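You operate a simulated robot arm through the tools that you are given. There is no shell and no other tool. Be economical: measure what you need, move in short steps, check, and stop when the job is done.

Carry out the task below with a simulated two-armed robot. There is one attempt and no reset: what you move stays moved.

## Task
Clear the old result, put the grey stick away and press EXIT.
Fine: wake the screen with the mouse first; the stick goes in the free slot of its rack.

Only the result counts: the job must be done as asked and must still hold three seconds after the hand-in. Knocking over, shifting, dropping, spilling or breaking anything else fails it.

## Robot
Two 7-joint arms with two-finger parallel grippers on one trunk, on a base that drives. Base frame: it is fixed to the floor where the robot stands at the start and does not move with it; the origin is under the middle of the robot, x ahead of it, y to its left, z up; the surface under the hand at the start is at about z = 76. Lengths are in cm, angles in rad, forces in N, time in s.
The left shoulder is at the start at [3, 11.9, 93.5], the right one opposite. With the tool pointing down near the work surface each hand reaches from about 28 to 68 cm from the robot's upright axis, wherever it stands, measured 20 degrees to its own side. Places, roughly: disc (4x4x2 cm) [80, 130, 80]; keyboard clear key [80, 30, 80]; keyboard exit key [70, 30, 80]; keyboard flag key [80, 30, 80]; keyboard next key [70, 40, 80]; keyboard save key [80, 40, 80]; keyboard search key [80, 40, 80]; spectrometer [80, 180, 90]; stick rack (13x4x3 cm) [90, 30, 80]. Payload 3.43 kg a hand.
Tool frame (each hand has its own): the origin (TCP) lies between the finger pads and is the grasp point; the fingertips stand 3 cm ahead of it; z points along the fingers, y is the line along which they close. Largest opening 9.4 cm; finger width 2.8, thickness 1; the body of the gripper, 5 by 9.6 cm, starts 5.5 cm behind the TCP.
Orientation is that of the tool frame in the base frame, as a unit quaternion [w, x, y, z]. With the fingers straight down and closing along the base's y, the tool's x points along the base's -x, its y along +y and its z along -z.

## Interface
- The arms move only by the tool apply_moves. It takes "left_increments", "right_increments" or both (then of equal length, played together; a hand with none holds still); each is a list of rows, each a list of 6 numbers: the shift along the tool's x, y, z in cm, then the turn, a rotation vector about the tool's x, y, z in rad. In form: [[x, y, z, wx, wy, wz], ...]. A call has 1 to 10 rows; each row shifts and turns the commanded pose from where the row before left it, along the tool's axes as they then stand. "left_claw" and "right_claw" are, for a hand that has rows, the gripper command, from -1 (fully open) to 1 (shut), values between in proportion, set as the call begins (left out, the last holds). A row lasts 0.2 s, in which the tool goes at most 5 cm and 0.15 rad; a call with a longer step from one row to the next is refused whole, and so is a gripper value outside its range. A pose out of reach is approached as far as the arm can. The call stops where the force on the tool passes 40 N (or 10 N more than at its start, if that is more) or the arm is blocked; 0.2 s more then pass. The fingers move at their own pace (about 7.2 cm/s each) and stop on an object; they squeeze with about 31 N. The grip force told is the motor's: it shows also when the fingers shut on nothing. Time passes only in rows, and 0.2 s behind the last, so rows that do not move let the fingers close. It gives the time, the measured TCP pose, the force on the tool (base axes), the opening and the grip force at its end, in the units of the frame above (readings bear some noise), with the torque about the TCP (base axes, N m) and any sound that the robot's microphone picked up, and new pictures: "pictures" is both (left out), scene, wrist or none (wrist: the cameras of the hands that moved).
- Cameras (640 x 400 px; columns grow to the right, rows downward): "scene" is now at [4.57, 0.82, 163.92]; the picture's right is [0.11, -0.99, 0.00], its down [-0.77, -0.08, -0.64] and it looks along [0.63, 0.07, -0.77] (base axes); focal length 284 px, centre (320, 200). "left" rides on the left gripper at [7.6, -1.4, -10.3] in its tool frame; the picture's right is [0.18, 0.98, 0.00], its down [-0.75, 0.14, -0.64] and it looks along [-0.63, 0.12, 0.77] (tool axes); focal length 243 px, centre (320, 200). "right" rides on the right gripper at [7.6, 1.4, -10.2] in its tool frame; the picture's right is [-0.18, 0.98, 0.00], its down [-0.75, -0.14, -0.64] and it looks along [-0.63, -0.12, 0.77] (tool axes); focal length 243 px, centre (320, 200). There is no depth. A picture from a camera that has moved, and an enlarged one, comes with that camera's place and axes in the base frame and with its lens.
- slide_trunk(by): slides the trunk up (or, below 0, down) by that many cm; the arms and the scene camera ride with it, the base frame stays. It gives what a move gives, with no picture.
- roll_base(legs): drives the robot by 1 to 6 legs, each [ahead, turn to the left] in cm and rad, along the robot's own axes; the way and the turn of a leg run together, so that a leg with both is an arc; at most 150 cm and 3.142 rad a leg. The arms and the cameras ride along, it lands a little off, and it stops where it bumps. It gives what a move gives, and a new picture of the scene camera.
- head_to(pan, tilt): turns the head with the scene camera to pan (to the left, within 2.496 rad either way) and tilt (down, from -0.506 to 1.204), counted from straight ahead of the robot. It gives what a move gives, and a new picture of the scene camera.
- enlarge(camera, box): a new picture of the part [left, top, right, bottom] of that camera's present view, enlarged. It takes no simulated time.
- job_done(): hands the job in; it is judged then, once.

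Go step by step. Nothing tells you exact positions but the pictures and the camera data: compare them with the known pose of the tool, close in by small moves and look again before you grip or let go. The budget is 120 turns and 260 pictures, counting those below and the enlarged ones. Unless the task says otherwise, let go and move clear before handing in, and close with one line.

The tools are called after ">>>" as a command line: name --argument value ..., lists and objects as JSON in quotes. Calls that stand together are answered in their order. apply_moves: Moves the arms, as the interface text tells. Its arguments: {"type":"object","properties":{"left_increments":{"type":"array"},"left_claw":{"type":"number"},"right_increments":{"type":"array"},"right_claw":{"type":"number"},"pictures":{"type":"string","enum":["both","scene","wrist","none"]}},"required":[]} The other tools are called the same way: slide_trunk (by) slides the trunk up or down; roll_base (legs) drives the base; head_to (pan, tilt) turns the head that bears the scene camera; enlarge (camera, box) takes an enlarged picture of a part of a camera's view; job_done () hands the job in.

At the start:

```text
time: 0.0
left_tool_pos: [35.06, 31.26, 105.43]
left_tool_rot: [0.0, 0.0, 1.0, 0.001]
left_wrist_force: [-1.1, 0.5, 0.1]
left_moment: [0.0, 0.01, 0.0]
left_grip_width: 9.4
left_grip_force: 0.1
right_tool_pos: [36.04, -4.63, 103.55]
right_tool_rot: [-0.001, 0.0, 1.0, 0.0]
right_wrist_force: [-0.1, -0.4, -0.5]
right_moment: [0.01, 0.0, -0.03]
right_grip_width: 9.38
right_grip_force: 0.1
trunk travel left (down, up): [-20.0, 21.0]
robot x, y, heading: [-0.09, 0.12, -0.003]
head pan, tilt: [0.108, 0.878]
```

scene: 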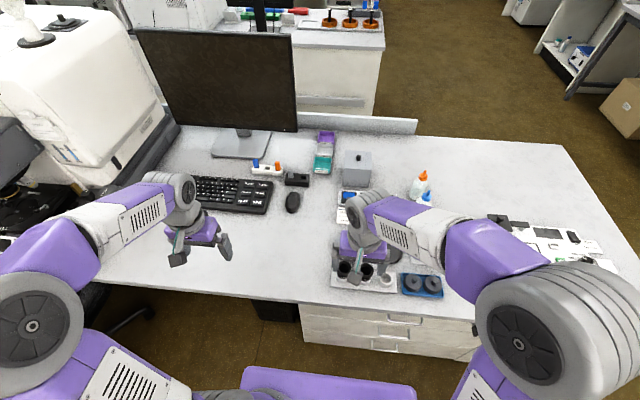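
right: 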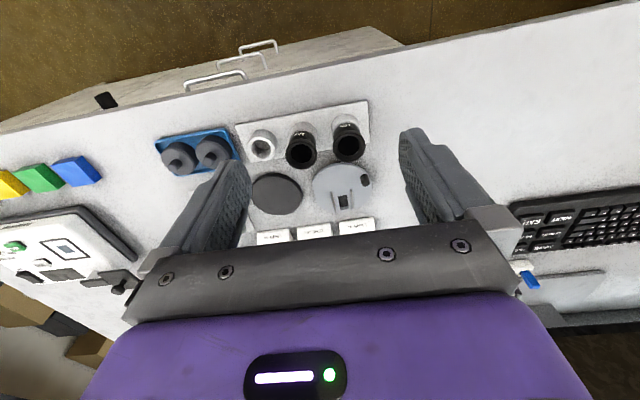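
left: 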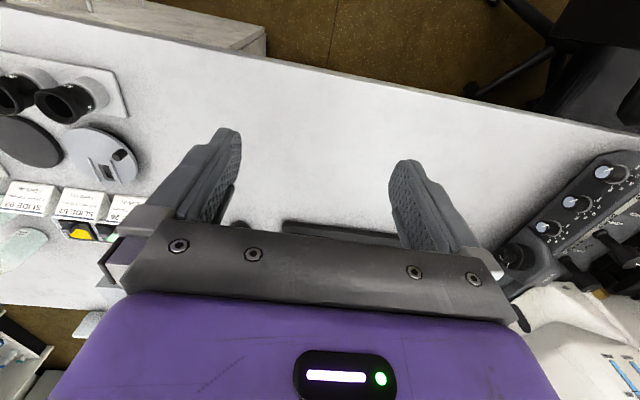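

I see the desk with a dark monitor, keyboard, mouse and a small rack behind the keyboard. I'll enlarge these to locate things.

>>> enlarge --camera "scene" --box '[180, 120, 340, 220]'

>>> enlarge --camera "scene" --box '[230, 140, 320, 220]'

```text
4.00 times, centred on (260, 170) of scene
camera zoom: at [4.57, 0.82, 163.92], right [0.11, -0.99, 0.0], down [-0.77, -0.08, -0.64], along [0.63, 0.07, -0.77], focal length 1135 px, centre (560, 320)
```

zoom: 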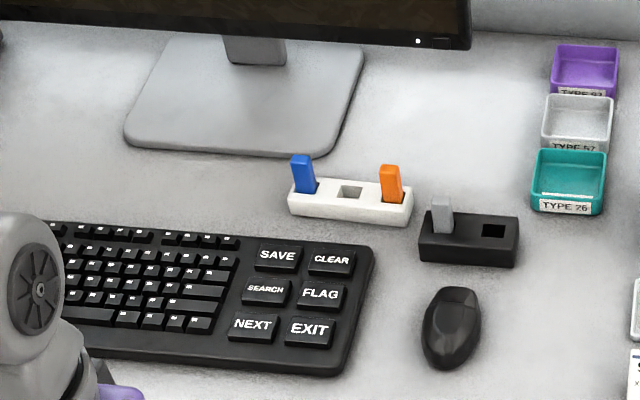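

```text
5.00 times, centred on (275, 180) of scene
camera zoom: at [4.57, 0.82, 163.92], right [0.11, -0.99, 0.0], down [-0.77, -0.08, -0.64], along [0.63, 0.07, -0.77], focal length 1419 px, centre (545, 300)
```

zoom: 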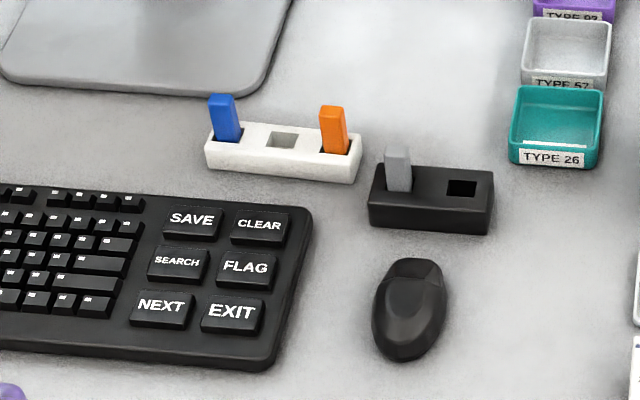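

The grey stick stands in the black holder near (85, 21), and the free slot of the white rack is near (90, 32.5). CLEAR is around (80, 32), EXIT around (71, 32) and the mouse around (73, 19). These are out of reach, so I look down to see what room there is to drive ahead.

>>> head_to --pan 0.1 --tilt 1.204

>>> head_to --pan 0.5 --tilt 0.4

```text
time: 0.8
left_tool_pos: [35.01, 31.22, 105.54]
left_tool_rot: [0.0, 0.0, 1.0, 0.0]
left_wrist_force: [0.7, 0.1, -0.5]
left_moment: [0.02, -0.02, -0.01]
left_grip_width: 9.39
left_grip_force: 0.0
right_tool_pos: [35.99, -4.65, 103.55]
right_tool_rot: [0.0, 0.0, 1.0, -0.001]
right_wrist_force: [0.1, 0.3, -0.1]
right_moment: [0.04, 0.0, 0.0]
right_grip_width: 9.44
right_grip_force: 0.2
trunk travel left (down, up): [-20.0, 21.0]
robot x, y, heading: [0.02, -0.19, 0.002]
head pan, tilt: [0.099, 1.201]
camera scene: at [2.52, 0.55, 161.77], right [0.1, -1.0, 0.0], down [-0.93, -0.09, -0.36], along [0.36, 0.04, -0.93], focal length 284 px, centre (320, 200)
```

scene: 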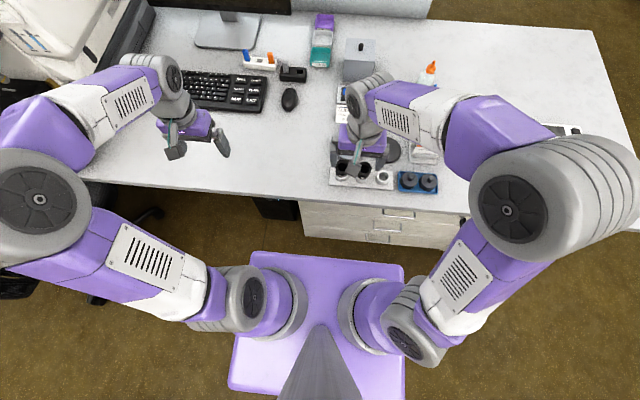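

```text
time: 1.9
left_tool_pos: [35.05, 31.23, 105.43]
left_tool_rot: [-0.001, 0.0, 1.0, 0.0]
left_wrist_force: [0.7, 0.2, -0.5]
left_moment: [0.0, 0.0, 0.04]
left_grip_width: 9.41
left_grip_force: 0.1
right_tool_pos: [35.95, -4.78, 103.59]
right_tool_rot: [-0.001, 0.0, 1.0, 0.0]
right_wrist_force: [0.6, 0.4, 0.0]
right_moment: [0.04, 0.03, 0.01]
right_grip_width: 9.4
right_grip_force: 0.1
trunk travel left (down, up): [-20.0, 21.0]
robot x, y, heading: [-0.19, -0.22, -0.002]
head pan, tilt: [0.499, 0.4]
camera scene: at [5.09, 4.42, 168.04], right [0.48, -0.88, 0.0], down [-0.34, -0.19, -0.92], along [0.81, 0.44, -0.39], focal length 284 px, centre (320, 200)
```

scene: 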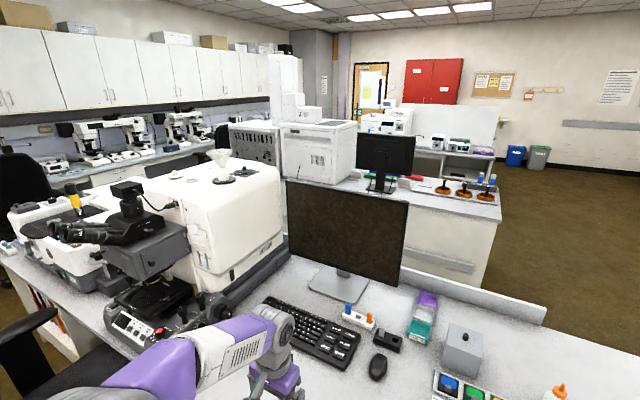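

The left arm is the one to use, with heading 0 giving a good angle to the rack. I'll drive ahead step by step while looking down at the base and the desk edge.

>>> head_to --pan 0.0 --tilt 1.204

>>> roll_base --legs '[[8, 0]]'

```text
time: 3.1
left_tool_pos: [35.14, 31.18, 105.52]
left_tool_rot: [0.001, 0.0, 1.0, 0.0]
left_wrist_force: [-0.6, 0.3, -0.6]
left_moment: [-0.01, -0.01, -0.02]
left_grip_width: 9.4
left_grip_force: 0.0
right_tool_pos: [35.97, -4.66, 103.56]
right_tool_rot: [0.0, 0.0, 1.0, 0.0]
right_wrist_force: [0.1, 1.1, -0.3]
right_moment: [0.02, 0.04, 0.0]
right_grip_width: 9.38
right_grip_force: 0.0
trunk travel left (down, up): [-20.0, 21.0]
robot x, y, heading: [0.07, -0.16, 0.005]
head pan, tilt: [0.0, 1.201]
camera scene: at [2.55, 0.0, 161.77], right [0.0, -1.0, 0.0], down [-0.93, 0.0, -0.36], along [0.36, 0.0, -0.93], focal length 284 px, centre (320, 200)
```

scene: 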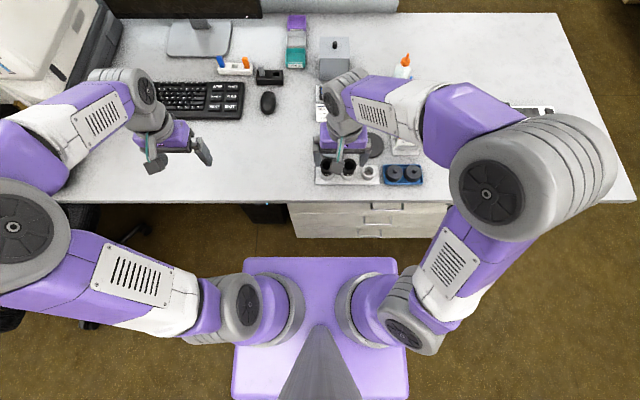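

```text
time: 4.1
left_tool_pos: [43.33, 31.24, 105.33]
left_tool_rot: [0.0, 0.0, 1.0, 0.0]
left_wrist_force: [-0.1, 0.3, 0.4]
left_moment: [-0.02, 0.01, -0.01]
left_grip_width: 9.42
left_grip_force: 0.0
right_tool_pos: [44.16, -4.82, 103.66]
right_tool_rot: [0.0, 0.001, 1.0, 0.0]
right_wrist_force: [0.0, 0.1, -0.9]
right_moment: [-0.01, 0.02, 0.0]
right_grip_width: 9.39
right_grip_force: 0.1
trunk travel left (down, up): [-20.0, 21.0]
robot x, y, heading: [7.95, -0.05, -0.007]
head pan, tilt: [0.0, 1.201]
camera scene: at [10.71, -0.03, 161.77], right [0.0, -1.0, 0.0], down [-0.93, 0.0, -0.36], along [0.36, 0.0, -0.93], focal length 284 px, centre (320, 200)
```

scene: 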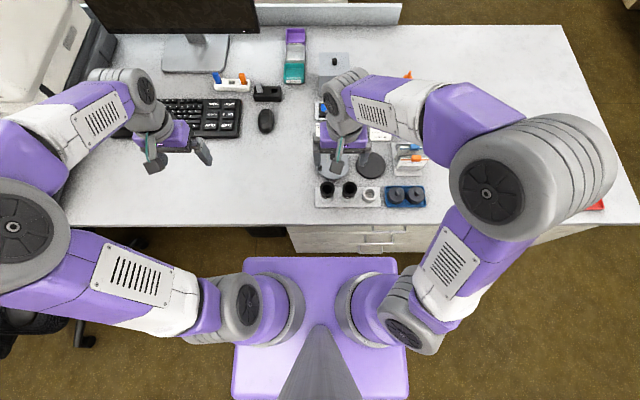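

Still clear of the desk. I inch ahead more.

>>> roll_base --legs '[[4, 0]]'

```text
time: 5.0
left_tool_pos: [47.34, 31.25, 105.4]
left_tool_rot: [-0.002, 0.001, 1.0, 0.001]
left_wrist_force: [0.1, -0.7, 0.2]
left_moment: [-0.01, 0.04, -0.03]
left_grip_width: 9.42
left_grip_force: 0.1
right_tool_pos: [48.03, -4.82, 103.49]
right_tool_rot: [-0.001, 0.0, 1.0, 0.0]
right_wrist_force: [1.0, 0.0, -0.4]
right_moment: [0.0, 0.04, -0.01]
right_grip_width: 9.41
right_grip_force: 0.0
trunk travel left (down, up): [-20.0, 21.0]
robot x, y, heading: [12.11, -0.11, 0.002]
head pan, tilt: [0.0, 1.201]
camera scene: at [14.76, -0.03, 161.76], right [0.0, -1.0, 0.0], down [-0.93, 0.0, -0.36], along [0.36, 0.0, -0.93], focal length 284 px, centre (320, 200)
```

scene: 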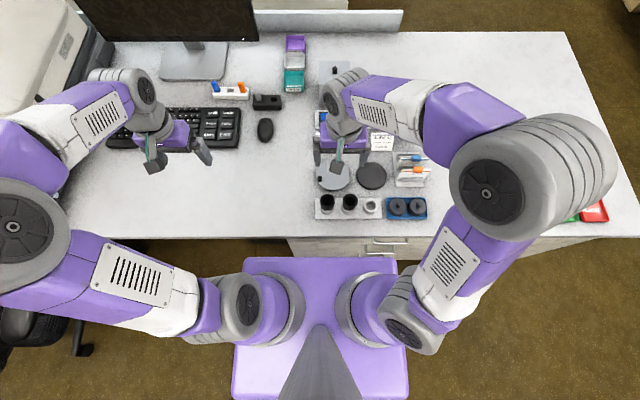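

No contact yet. I inch ahead a little further.

>>> roll_base --legs '[[3, 0]]'

```text
time: 5.8
left_tool_pos: [50.29, 31.02, 105.38]
left_tool_rot: [-0.001, 0.001, 1.0, 0.0]
left_wrist_force: [0.3, 0.4, -0.4]
left_moment: [0.0, 0.03, 0.02]
left_grip_width: 9.42
left_grip_force: 0.0
right_tool_pos: [51.13, -4.85, 103.58]
right_tool_rot: [-0.001, 0.001, 1.0, 0.0]
right_wrist_force: [0.8, 0.5, -0.1]
right_moment: [-0.04, 0.03, 0.01]
right_grip_width: 9.41
right_grip_force: 0.0
trunk travel left (down, up): [-20.0, 21.0]
robot x, y, heading: [14.98, -0.6, 0.003]
head pan, tilt: [0.0, 1.201]
camera scene: at [17.72, -0.04, 161.77], right [0.0, -1.0, 0.0], down [-0.93, 0.0, -0.36], along [0.36, 0.0, -0.93], focal length 284 px, centre (320, 200)
```

scene: 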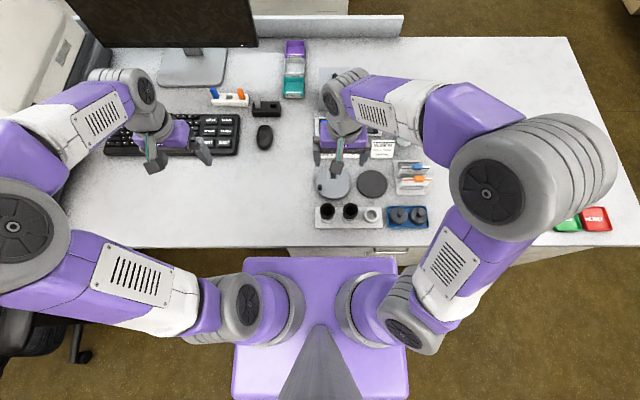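

Still free, so two more small legs.

>>> roll_base --legs '[[2, 0]]'

>>> roll_base --legs '[[2, 0]]'

```text
time: 6.6
left_tool_pos: [52.32, 31.09, 105.32]
left_tool_rot: [-0.001, 0.001, 1.0, 0.0]
left_wrist_force: [0.0, 0.5, -0.2]
left_moment: [-0.02, 0.02, -0.02]
left_grip_width: 9.39
left_grip_force: 0.1
right_tool_pos: [52.95, -4.79, 103.6]
right_tool_rot: [0.0, 0.001, 1.0, 0.0]
right_wrist_force: [0.3, 0.3, 0.6]
right_moment: [0.04, 0.04, -0.03]
right_grip_width: 9.42
right_grip_force: 0.2
trunk travel left (down, up): [-20.0, 21.0]
robot x, y, heading: [16.62, 0.17, -0.003]
head pan, tilt: [0.0, 1.201]
camera scene: at [19.58, -0.05, 161.77], right [0.0, -1.0, 0.0], down [-0.93, 0.0, -0.36], along [0.36, 0.0, -0.93], focal length 284 px, centre (320, 200)
```

scene: 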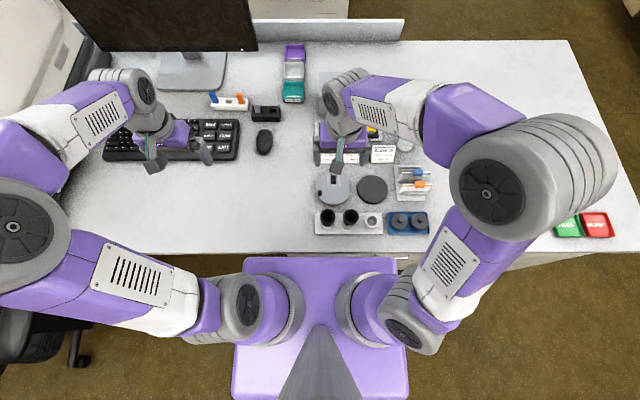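

```text
time: 7.4
left_tool_pos: [52.56, 31.01, 105.41]
left_tool_rot: [0.001, 0.004, 1.0, 0.0]
left_wrist_force: [-0.7, 0.4, -0.2]
left_moment: [-0.01, -0.01, 0.0]
left_grip_width: 9.41
left_grip_force: 0.1
right_tool_pos: [53.24, -4.92, 103.61]
right_tool_rot: [0.001, 0.003, 1.0, 0.0]
right_wrist_force: [-0.8, 0.1, 0.0]
right_moment: [-0.01, -0.02, 0.02]
right_grip_width: 9.39
right_grip_force: 0.2
trunk travel left (down, up): [-20.0, 21.0]
robot x, y, heading: [17.1, 0.26, -0.006]
head pan, tilt: [0.0, 1.201]
stopped in leg 1: the robot was blocked; the commanded pose is now the measured one
camera scene: at [19.8, 0.03, 161.77], right [-0.01, -1.0, 0.0], down [-0.93, 0.01, -0.36], along [0.36, 0.0, -0.93], focal length 284 px, centre (320, 200)
```

scene: 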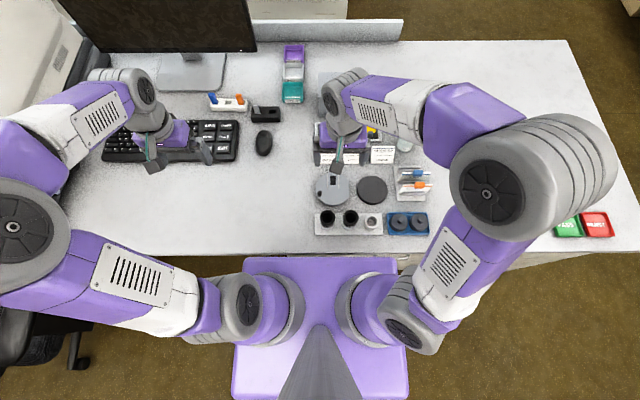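

The robot is as near as it can get, with its axis at x≈17, so the farther goals need a tilted tool. First I take the left hand, shut, above the gap between keyboard and mouse.

>>> head_to --pan 0.3 --tilt 0.8

>>> apply_moves --left_increments '[[-4, -1.2, 0, 0, 0, 0], [-4, -1.2, 0, 0, 0, 0], [-4, -1.2, 0, 0, 0, 0], [-4, -1.2, 2, 0, 0, 0], [-4.2, -1.2, 3, 0, 0, 0], [0, 0, 3, 0, 0, 0], [0, 0, 3, 0, 0, 0], [0, 0, 0, 0, 0, 0]]' --left_claw 1

```text
time: 8.3
left_tool_pos: [52.51, 31.06, 105.43]
left_tool_rot: [0.0, 0.003, 1.0, 0.0]
left_wrist_force: [0.1, -0.2, -0.1]
left_moment: [0.0, 0.01, -0.02]
left_grip_width: 9.38
left_grip_force: 0.0
right_tool_pos: [53.24, -4.89, 103.51]
right_tool_rot: [0.001, 0.003, 1.0, 0.0]
right_wrist_force: [0.2, -0.5, -0.1]
right_moment: [0.0, 0.02, -0.01]
right_grip_width: 9.4
right_grip_force: 0.1
trunk travel left (down, up): [-20.0, 21.0]
robot x, y, heading: [17.07, 0.21, -0.012]
head pan, tilt: [0.3, 0.799]
camera scene: at [21.93, 2.38, 164.54], right [0.29, -0.96, 0.0], down [-0.69, -0.21, -0.7], along [0.67, 0.2, -0.72], focal length 284 px, centre (320, 200)
```

scene: 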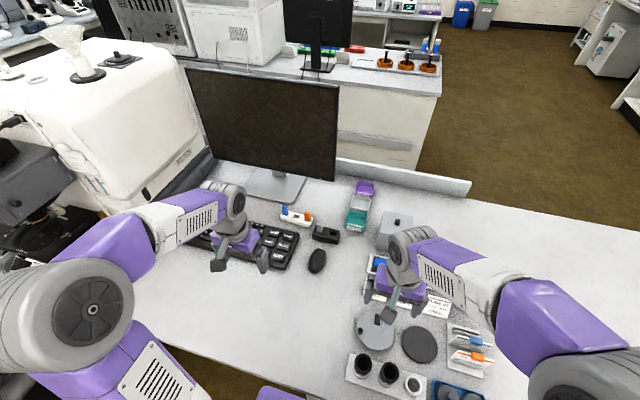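

```text
refused: row 5 steps farther than a row can; nothing moved
```

>>> apply_moves --left_increments '[[-4, -1.2, 0, 0, 0, 0], [-4, -1.2, 0, 0, 0, 0], [-4, -1.2, 0, 0, 0, 0], [-4, -1.2, 2, 0, 0, 0], [-4.2, -1.2, 2, 0, 0, 0], [0, 0, 3, 0, 0, 0], [0, 0, 3, 0, 0, 0], [0, 0, 0, 0, 0, 0]]' --left_claw 1

```text
time: 10.1
left_tool_pos: [72.71, 24.95, 95.44]
left_tool_rot: [0.0, 0.002, 1.0, 0.0]
left_wrist_force: [-0.6, 0.0, -0.7]
left_moment: [0.01, -0.01, 0.05]
left_grip_width: 0.01
left_grip_force: 31.1
right_tool_pos: [53.15, -4.86, 103.46]
right_tool_rot: [0.0, 0.003, 1.0, 0.0]
right_wrist_force: [0.0, 0.1, -0.5]
right_moment: [0.0, -0.03, -0.02]
right_grip_width: 9.39
right_grip_force: 0.0
trunk travel left (down, up): [-20.0, 21.0]
robot x, y, heading: [17.34, 0.3, -0.006]
head pan, tilt: [0.3, 0.799]
camera scene: at [21.84, 2.39, 164.55], right [0.29, -0.96, 0.0], down [-0.69, -0.21, -0.7], along [0.67, 0.2, -0.72], focal length 284 px, centre (320, 200)
camera left: at [64.98, 23.54, 105.73], right [-0.18, 0.98, 0.0], down [0.75, 0.14, 0.64], along [0.63, 0.11, -0.77], focal length 243 px, centre (320, 200)
```

scene: 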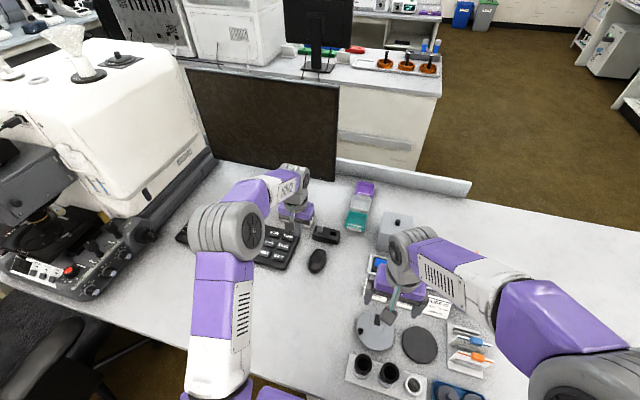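
left: 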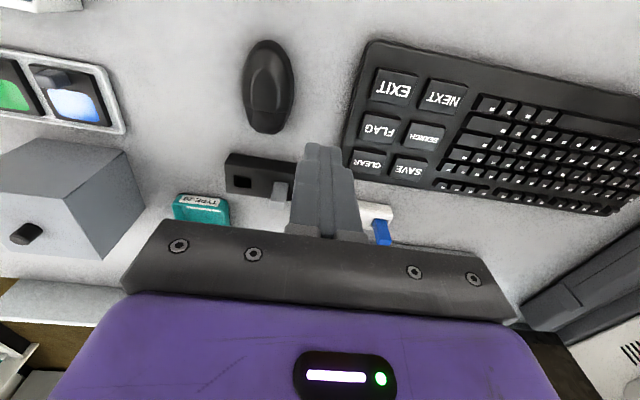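

Mouse is at about (73, 19), with a clear gap up to the keyboard edge at y≈29. I go down into the gap and push the mouse lightly to the right.

>>> apply_moves --left_increments '[[0, 0, 4, 0, 0, 0], [0, 0, 4, 0, 0, 0], [0, 0, 4, 0, 0, 0], [0, 0, 2.6, 0, 0, 0], [0, 0, 0, 0, 0, 0], [0, -1, 0, 0, 0, 0], [0, -1, 0, 0, 0, 0], [0, -1, 0, 0, 0, 0], [0, -1, 0, 0, 0, 0]]'

```text
time: 12.1
left_tool_pos: [72.66, 20.97, 80.9]
left_tool_rot: [0.0, 0.002, 1.0, -0.001]
left_wrist_force: [0.0, -0.4, 0.4]
left_moment: [-0.01, -0.02, -0.03]
left_grip_width: 0.01
left_grip_force: 30.8
right_tool_pos: [53.17, -4.91, 103.59]
right_tool_rot: [0.001, 0.003, 1.0, 0.0]
right_wrist_force: [0.7, -0.4, 0.0]
right_moment: [0.01, 0.0, 0.02]
right_grip_width: 9.4
right_grip_force: 0.0
trunk travel left (down, up): [-20.0, 21.0]
robot x, y, heading: [17.41, 0.16, -0.006]
head pan, tilt: [0.3, 0.799]
camera scene: at [21.92, 2.37, 164.54], right [0.29, -0.96, 0.0], down [-0.69, -0.21, -0.7], along [0.67, 0.2, -0.72], focal length 284 px, centre (320, 200)
camera left: at [64.98, 19.54, 91.13], right [-0.18, 0.98, 0.0], down [0.75, 0.14, 0.64], along [0.63, 0.11, -0.77], focal length 243 px, centre (320, 200)
```

scene: 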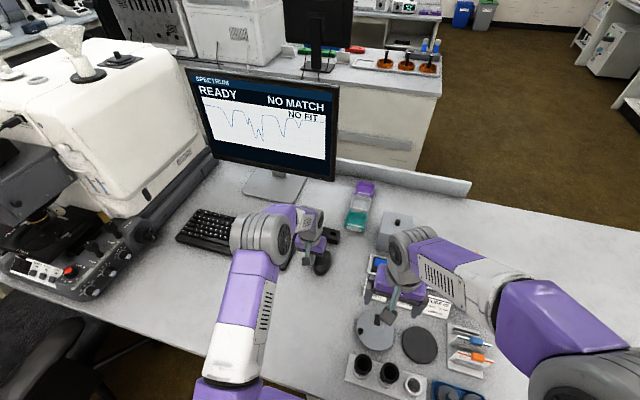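
left: 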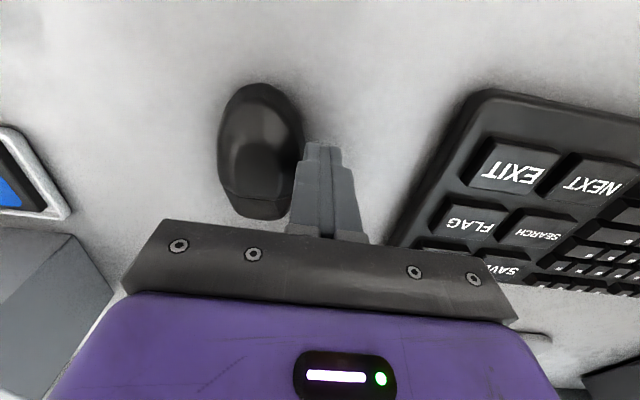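

The screen is awake: READY / NO MATCH. Next I back off from the mouse, rise and go with a slight outward tilt above CLEAR.

>>> apply_moves --left_increments '[[0, 3, 0, 0, 0, 0], [0, 0, -4, 0, 0, 0], [0, 0, -4, 0, 0, 0], [0, 0, 0, 0, -0.15, 0], [0, 0, 0, 0, -0.15, 0], [-2.29, 2.77, 0.71, 0, 0, 0], [-2.29, 2.77, 0.71, 0, 0, 0], [-2.29, 2.77, 0.71, 0, 0, 0], [0, 0, 0, 0, 0, 0]]'

>>> enlarge --camera "scene" --box '[180, 60, 400, 280]'

```text
time: 14.1
left_tool_pos: [79.92, 32.06, 88.84]
left_tool_rot: [0.149, 0.002, 0.989, 0.0]
left_wrist_force: [-0.9, -0.6, -0.6]
left_moment: [-0.01, -0.01, -0.02]
left_grip_width: 0.01
left_grip_force: 31.2
right_tool_pos: [53.16, -4.94, 103.59]
right_tool_rot: [0.0, 0.002, 1.0, 0.001]
right_wrist_force: [0.2, -0.1, 0.5]
right_moment: [0.04, -0.03, 0.0]
right_grip_width: 9.37
right_grip_force: 0.0
trunk travel left (down, up): [-20.0, 21.0]
robot x, y, heading: [17.08, 0.05, -0.01]
head pan, tilt: [0.3, 0.799]
camera scene: at [21.86, 2.31, 164.55], right [0.29, -0.96, 0.0], down [-0.69, -0.21, -0.7], along [0.67, 0.2, -0.72], focal length 284 px, centre (320, 200)
camera left: at [69.53, 30.74, 96.43], right [-0.17, 0.98, -0.05], down [0.53, 0.14, 0.84], along [0.83, 0.11, -0.55], focal length 243 px, centre (320, 200)
```

scene: 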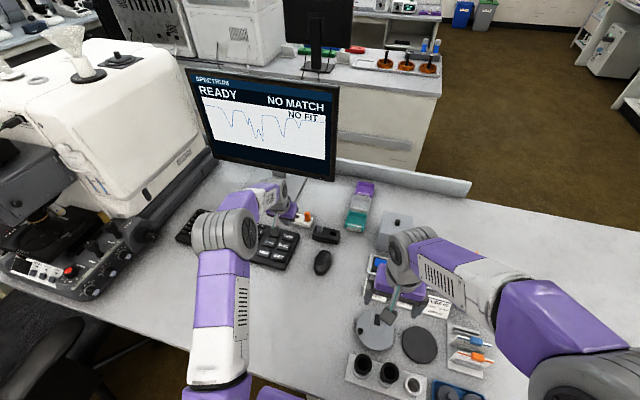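
left: 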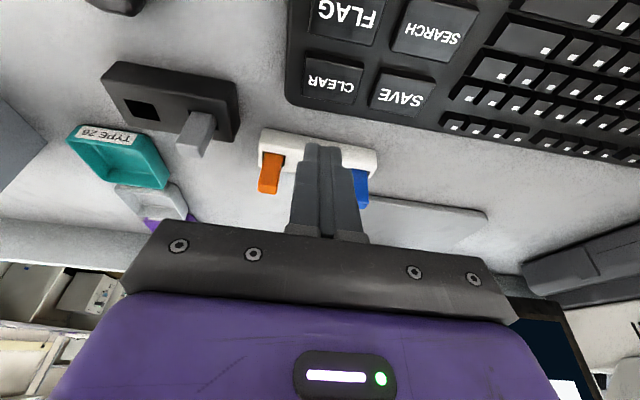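

```text
1.82 times, centred on (290, 170) of scene
camera zoom: at [21.86, 2.31, 164.55], right [0.29, -0.96, 0.0], down [-0.69, -0.21, -0.7], along [0.67, 0.2, -0.72], focal length 516 px, centre (374, 254)
```

zoom: 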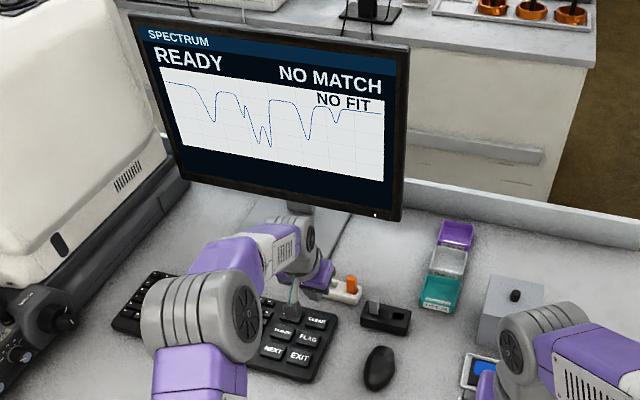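

The screen still shows the old result, and the tip is above CLEAR (≈80.2, 32.3). I lower it straight down, then press in fine steps.

>>> apply_moves --left_increments '[[0.59, 0.2, 1.91, 0, 0, 0], [0.59, 0, 1.91, 0, 0, 0], [0.3, 0, 0.95, 0, 0, 0], [0, 0, 0, 0, 0, 0]]'

>>> enlarge --camera "scene" --box '[230, 170, 330, 270]'

```text
time: 15.1
left_tool_pos: [80.05, 32.37, 83.9]
left_tool_rot: [0.149, 0.003, 0.989, 0.0]
left_wrist_force: [-0.2, 1.0, -0.7]
left_moment: [0.04, 0.02, 0.02]
left_grip_width: 0.0
left_grip_force: 31.0
right_tool_pos: [53.29, -4.94, 103.53]
right_tool_rot: [0.0, 0.003, 1.0, 0.0]
right_wrist_force: [-0.1, 0.9, 0.3]
right_moment: [-0.03, 0.0, 0.05]
right_grip_width: 9.38
right_grip_force: 0.1
trunk travel left (down, up): [-20.0, 21.0]
robot x, y, heading: [17.3, 0.18, -0.005]
head pan, tilt: [0.3, 0.799]
camera scene: at [21.92, 2.38, 164.54], right [0.29, -0.96, 0.0], down [-0.69, -0.21, -0.7], along [0.67, 0.2, -0.72], focal length 284 px, centre (320, 200)
camera left: at [69.72, 31.02, 91.39], right [-0.17, 0.98, -0.05], down [0.53, 0.14, 0.84], along [0.83, 0.11, -0.55], focal length 243 px, centre (320, 200)
```

scene: 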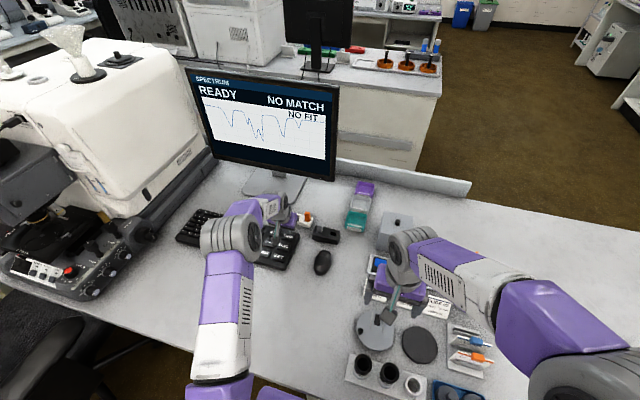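
left: 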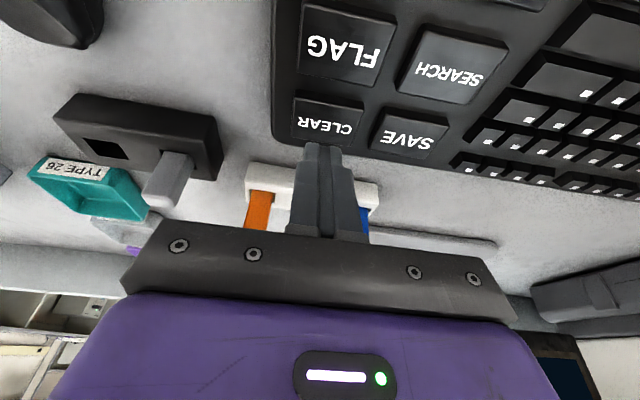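

```text
4.00 times, centred on (280, 220) of scene
camera zoom: at [21.92, 2.38, 164.54], right [0.29, -0.96, 0.0], down [-0.69, -0.21, -0.7], along [0.67, 0.2, -0.72], focal length 1135 px, centre (480, 120)
```

zoom: 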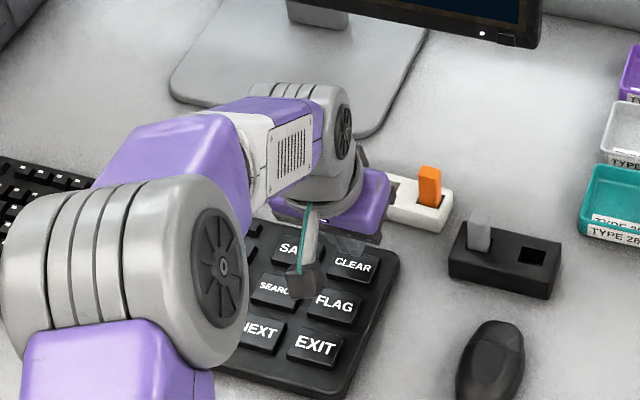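

Aim is good; I press down in half-centimetre steps.

>>> apply_moves --left_increments '[[0.148, 0, 0.478, 0, 0, 0], [0.148, 0, 0.478, 0, 0, 0], [0.148, 0, 0.478, 0, 0, 0], [0.148, 0, 0.478, 0, 0, 0]]'

```text
time: 16.1
left_tool_pos: [79.88, 32.27, 81.84]
left_tool_rot: [0.151, 0.003, 0.989, -0.001]
left_wrist_force: [0.1, 0.1, 2.3]
left_moment: [-0.03, 0.04, 0.02]
left_grip_width: 0.02
left_grip_force: 30.7
right_tool_pos: [53.25, -4.85, 103.65]
right_tool_rot: [0.001, 0.002, 1.0, 0.0]
right_wrist_force: [-0.8, 0.2, -0.1]
right_moment: [0.0, 0.0, -0.01]
right_grip_width: 9.41
right_grip_force: 0.0
trunk travel left (down, up): [-20.0, 21.0]
robot x, y, heading: [17.18, 0.31, -0.006]
head pan, tilt: [0.3, 0.799]
heard: click
camera scene: at [21.89, 2.36, 164.55], right [0.29, -0.96, 0.0], down [-0.69, -0.21, -0.7], along [0.67, 0.2, -0.72], focal length 284 px, centre (320, 200)
camera left: at [69.57, 31.04, 89.4], right [-0.17, 0.98, -0.05], down [0.53, 0.14, 0.84], along [0.83, 0.11, -0.55], focal length 243 px, centre (320, 200)
```

scene: 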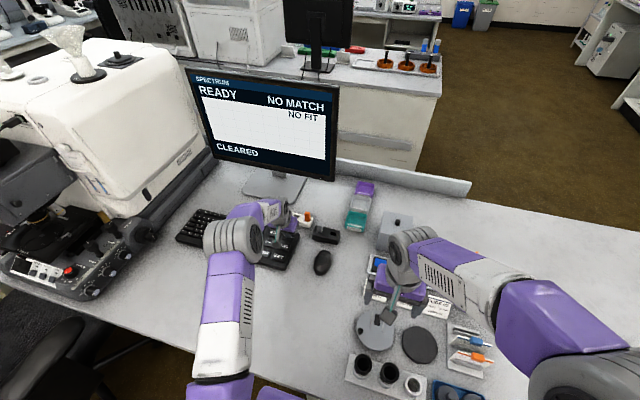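
left: 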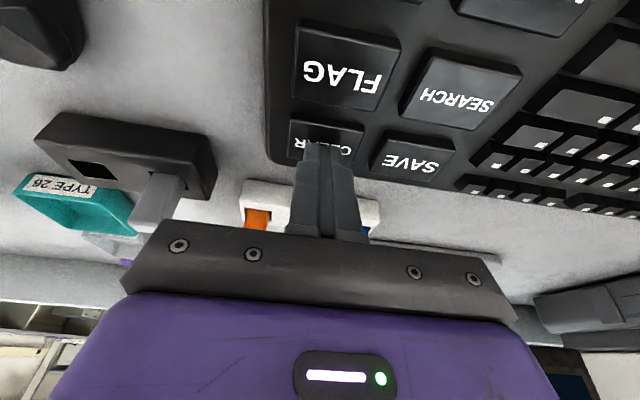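

Screen shows CLEARED. Now I rise, tilt further (0.6 rad) and go above the grey stick at about (85.3, 21.4) with the fingers part open.

>>> apply_moves --left_increments '[[-1.19, 0, -3.82, 0, 0, 0], [-1.19, 0, -3.82, 0, 0, 0], [-0.3, 0, -0.95, 0, 0, 0], [0, 0, 0, 0, -0.15, 0], [0, 0, 0, 0, -0.15, 0], [-1.49, -3.65, 1.02, 0, 0, 0], [-1.49, -3.65, 1.02, 0, 0, 0], [-1.49, -3.65, 1.02, 0, 0, 0], [0, 0, 0, 0, 0, 0]]' --left_claw -0.06

>>> enlarge --camera "scene" --box '[270, 180, 370, 280]'

```text
time: 18.1
left_tool_pos: [85.03, 21.3, 90.85]
left_tool_rot: [0.295, 0.002, 0.955, -0.001]
left_wrist_force: [-0.3, 0.3, 0.2]
left_moment: [-0.01, 0.02, -0.01]
left_grip_width: 4.96
left_grip_force: 0.0
right_tool_pos: [53.2, -4.73, 103.6]
right_tool_rot: [0.001, 0.003, 1.0, 0.0]
right_wrist_force: [-0.3, -0.1, -0.7]
right_moment: [0.01, 0.01, 0.0]
right_grip_width: 9.39
right_grip_force: 0.0
trunk travel left (down, up): [-20.0, 21.0]
robot x, y, heading: [16.92, 0.4, -0.009]
head pan, tilt: [0.3, 0.799]
camera scene: at [21.88, 2.48, 164.54], right [0.29, -0.96, 0.0], down [-0.69, -0.21, -0.7], along [0.67, 0.2, -0.72], focal length 284 px, centre (320, 200)
camera left: at [72.9, 20.04, 95.01], right [-0.15, 0.98, -0.1], down [0.26, 0.14, 0.96], along [0.95, 0.11, -0.28], focal length 243 px, centre (320, 200)
```

scene: 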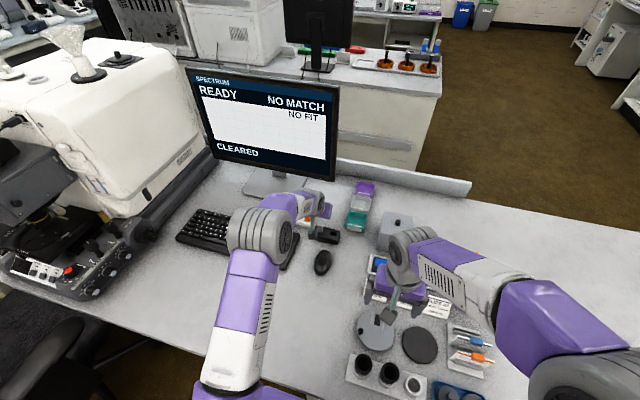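
left: 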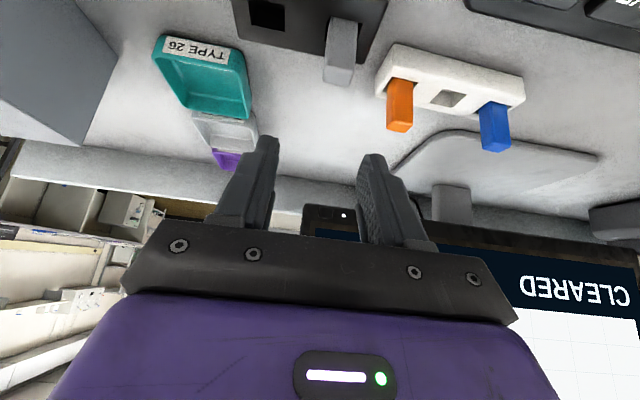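

```text
4.00 times, centred on (320, 230) of scene
camera zoom: at [21.88, 2.48, 164.54], right [0.29, -0.96, 0.0], down [-0.69, -0.21, -0.7], along [0.67, 0.2, -0.72], focal length 1135 px, centre (320, 80)
```

zoom: 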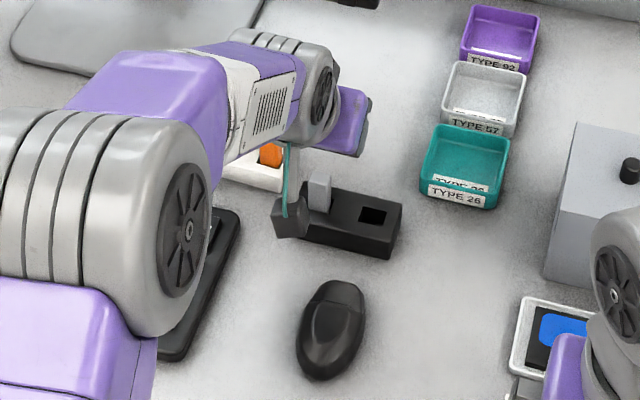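

Fingers are over the stick; its base is near (85.4, 21.5) and its top at z≈83. I descend partway and look.

>>> apply_moves --left_increments '[[1.08, 0.1, 1.28, 0, 0, 0], [1.08, 0.1, 1.28, 0, 0, 0], [1.08, 0, 1.28, 0, 0, 0], [0, 0, 0, 0, 0, 0]]'

>>> enlarge --camera "scene" --box '[280, 190, 360, 270]'

>>> enlarge --camera "left" --box '[200, 0, 440, 220]'

```text
time: 19.1
left_tool_pos: [84.76, 21.51, 85.97]
left_tool_rot: [0.296, 0.002, 0.955, 0.0]
left_wrist_force: [0.2, -0.3, 0.1]
left_moment: [0.0, 0.0, 0.01]
left_grip_width: 4.96
left_grip_force: 0.1
right_tool_pos: [53.1, -4.91, 103.59]
right_tool_rot: [0.002, 0.002, 1.0, 0.0]
right_wrist_force: [0.6, -0.4, -0.3]
right_moment: [0.02, 0.0, -0.02]
right_grip_width: 9.39
right_grip_force: 0.1
trunk travel left (down, up): [-20.0, 21.0]
robot x, y, heading: [17.53, 0.08, -0.007]
head pan, tilt: [0.3, 0.799]
camera scene: at [21.91, 2.36, 164.54], right [0.29, -0.96, 0.0], down [-0.69, -0.21, -0.7], along [0.67, 0.2, -0.72], focal length 284 px, centre (320, 200)
camera left: at [72.62, 20.17, 90.06], right [-0.15, 0.98, -0.1], down [0.26, 0.14, 0.96], along [0.95, 0.11, -0.28], focal length 243 px, centre (320, 200)
```

scene: 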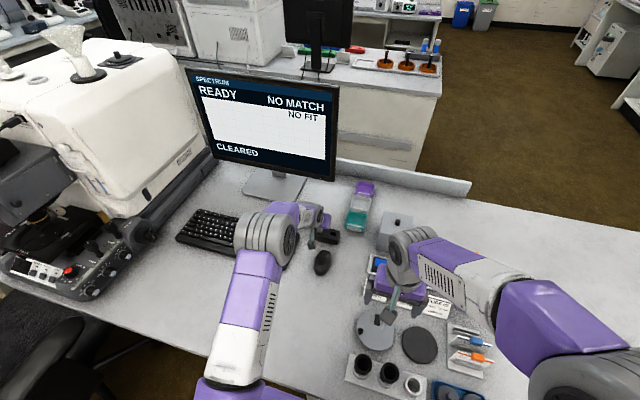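
left: 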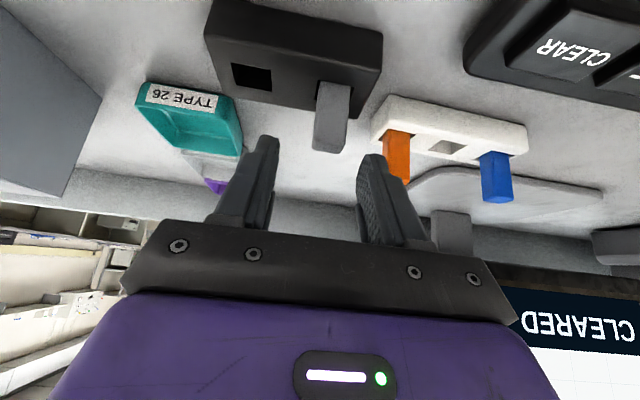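

```text
5.00 times, centred on (320, 230) of scene
camera zoom: at [21.91, 2.36, 164.54], right [0.29, -0.96, 0.0], down [-0.69, -0.21, -0.7], along [0.67, 0.2, -0.72], focal length 1419 px, centre (320, 50)
```

zoom: 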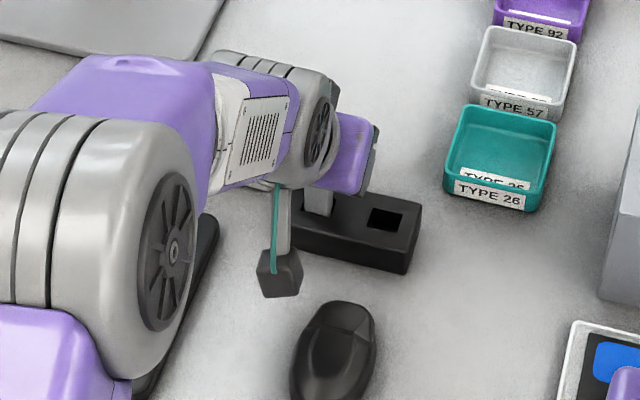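

```text
1.82 times, centred on (320, 110) of left
camera zoom: at [72.62, 20.17, 90.06], right [-0.15, 0.98, -0.1], down [0.26, 0.14, 0.96], along [0.95, 0.11, -0.28], focal length 441 px, centre (320, 364)
```

zoom: 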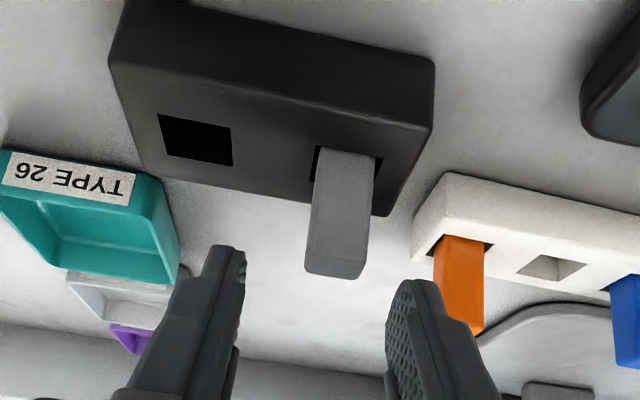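

Two-view triangulation puts the stick at about (85.7, 21.8), with its top at z≈83. I lower the open fingers around it.

>>> apply_moves --left_increments '[[0.52, 0.15, 0.92, 0, 0, 0], [0.52, 0.1, 0.91, 0, 0, 0], [0.52, 0, 0.91, 0, 0, 0], [0, 0, 0, 0, 0, 0]]' --pictures "none"

>>> enlarge --camera "left" --box '[200, 0, 440, 220]'

```text
time: 20.1
left_tool_pos: [84.98, 21.79, 82.63]
left_tool_rot: [0.296, 0.002, 0.955, 0.0]
left_wrist_force: [-0.5, 0.2, 0.4]
left_moment: [0.04, 0.0, 0.01]
left_grip_width: 4.97
left_grip_force: 0.0
right_tool_pos: [53.19, -4.88, 103.58]
right_tool_rot: [0.001, 0.003, 1.0, 0.0]
right_wrist_force: [-0.2, 0.1, 0.3]
right_moment: [-0.04, -0.01, 0.02]
right_grip_width: 9.41
right_grip_force: 0.0
trunk travel left (down, up): [-20.0, 21.0]
robot x, y, heading: [17.43, 0.4, -0.008]
head pan, tilt: [0.3, 0.799]
```

```text
1.82 times, centred on (320, 110) of left
camera zoom: at [72.85, 20.41, 86.79], right [-0.15, 0.98, -0.1], down [0.26, 0.14, 0.96], along [0.95, 0.11, -0.28], focal length 441 px, centre (320, 364)
```

zoom: 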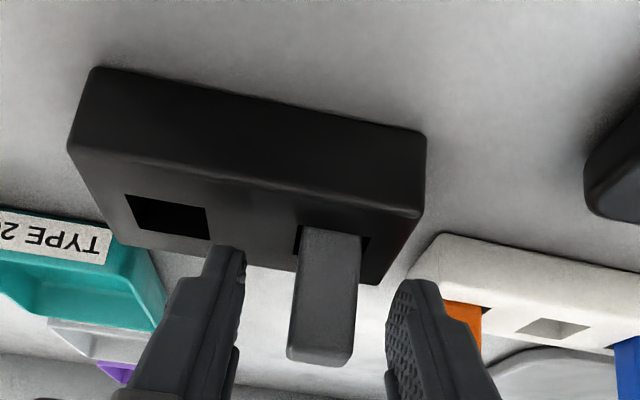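

The stick stands centred between the fingers. I close the gripper.

>>> apply_moves --left_increments '[[0, 0, 0, 0, 0, 0], [0, 0, 0, 0, 0, 0], [0, 0, 0, 0, 0, 0]]' --left_claw 1 --pictures "none"

>>> enlarge --camera "left" --box '[200, 0, 440, 220]'

```text
time: 20.9
left_tool_pos: [85.13, 21.74, 82.88]
left_tool_rot: [0.296, 0.002, 0.955, 0.0]
left_wrist_force: [0.4, 0.2, 5.8]
left_moment: [0.03, -0.12, 0.02]
left_grip_width: 1.88
left_grip_force: 30.9
right_tool_pos: [53.14, -4.91, 103.62]
right_tool_rot: [0.0, 0.002, 1.0, 0.0]
right_wrist_force: [-0.3, -0.8, 0.6]
right_moment: [-0.01, 0.03, -0.03]
right_grip_width: 9.39
right_grip_force: 0.1
trunk travel left (down, up): [-20.0, 21.0]
robot x, y, heading: [17.42, -0.01, -0.004]
head pan, tilt: [0.3, 0.799]
```

```text
1.82 times, centred on (320, 110) of left
camera zoom: at [72.89, 20.41, 86.91], right [-0.15, 0.98, -0.1], down [0.26, 0.14, 0.96], along [0.96, 0.11, -0.27], focal length 441 px, centre (320, 364)
```

zoom: 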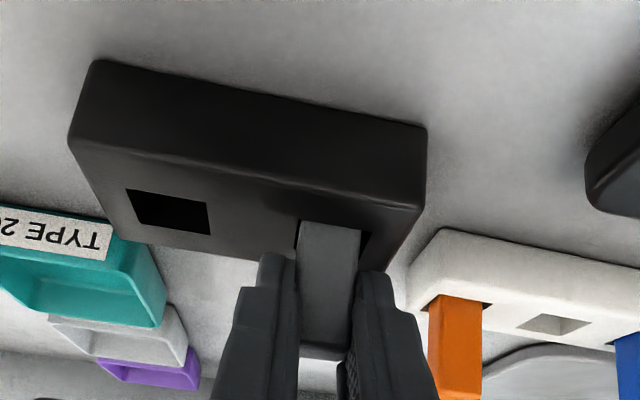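

Gripped at 1.88 cm. I lift it straight up out of the holder.

>>> apply_moves --left_increments '[[-0.57, 0, -0.825, 0, 0, 0], [-0.57, 0, -0.825, 0, 0, 0], [-1.13, 0, -1.65, 0, 0, 0], [-1.13, 0, -1.65, 0, 0, 0], [-1.13, 0, -1.65, 0, 0, 0], [0, 0, 0, 0, 0, 0]]'

>>> enlarge --camera "left" --box '[200, 0, 520, 220]'

>>> enlarge --camera "scene" --box '[270, 170, 370, 270]'

```text
time: 22.3
left_tool_pos: [85.04, 21.95, 90.55]
left_tool_rot: [0.295, 0.003, 0.956, -0.001]
left_wrist_force: [0.0, 0.2, 0.2]
left_moment: [-0.01, 0.0, 0.02]
left_grip_width: 1.88
left_grip_force: 31.1
right_tool_pos: [53.29, -4.94, 103.56]
right_tool_rot: [0.001, 0.003, 1.0, 0.0]
right_wrist_force: [0.3, 0.0, 0.5]
right_moment: [0.01, 0.01, 0.0]
right_grip_width: 9.4
right_grip_force: 0.0
trunk travel left (down, up): [-20.0, 21.0]
robot x, y, heading: [17.01, -0.22, -0.006]
head pan, tilt: [0.3, 0.799]
camera scene: at [21.96, 2.39, 164.54], right [0.29, -0.96, 0.0], down [-0.69, -0.21, -0.7], along [0.67, 0.2, -0.72], focal length 284 px, centre (320, 200)
camera left: at [72.93, 20.5, 94.76], right [-0.15, 0.98, -0.1], down [0.26, 0.14, 0.96], along [0.95, 0.11, -0.28], focal length 243 px, centre (320, 200)
```

scene: 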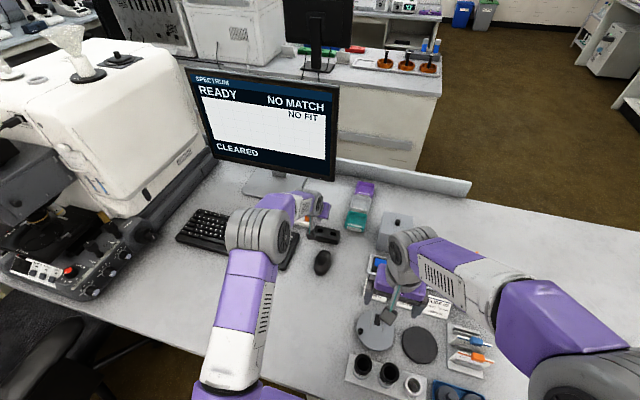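
left: 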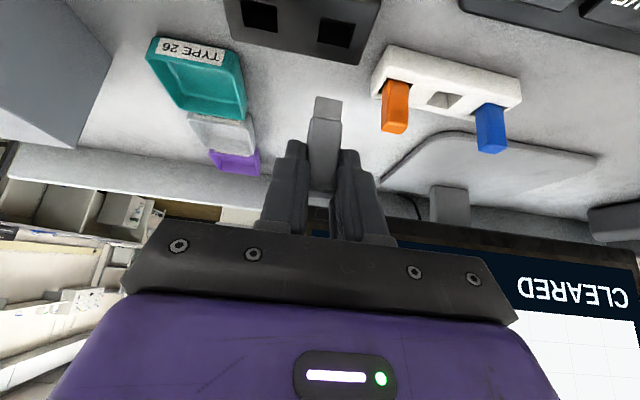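

```text
1.82 times, centred on (360, 110) of left
camera zoom: at [72.93, 20.5, 94.76], right [-0.15, 0.98, -0.1], down [0.26, 0.14, 0.96], along [0.95, 0.11, -0.28], focal length 441 px, centre (247, 364)
```

zoom: 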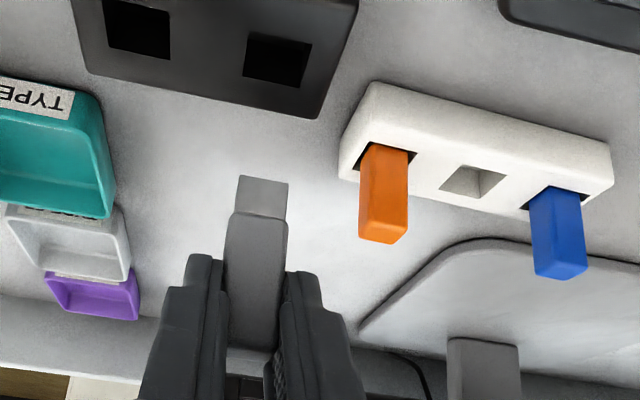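

```text
4.00 times, centred on (320, 220) of scene
camera zoom: at [21.96, 2.39, 164.54], right [0.29, -0.96, 0.0], down [-0.69, -0.21, -0.7], along [0.67, 0.2, -0.72], focal length 1135 px, centre (320, 120)
```

zoom: 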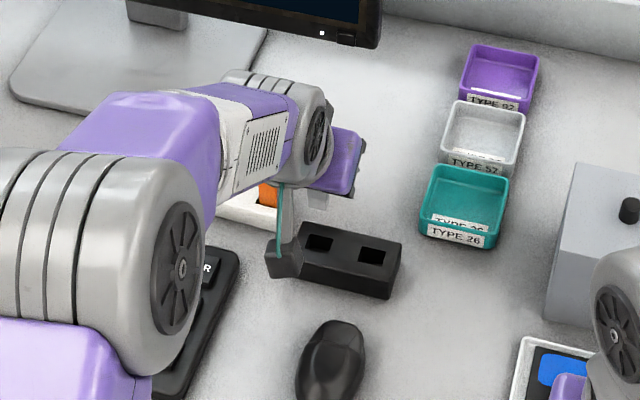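

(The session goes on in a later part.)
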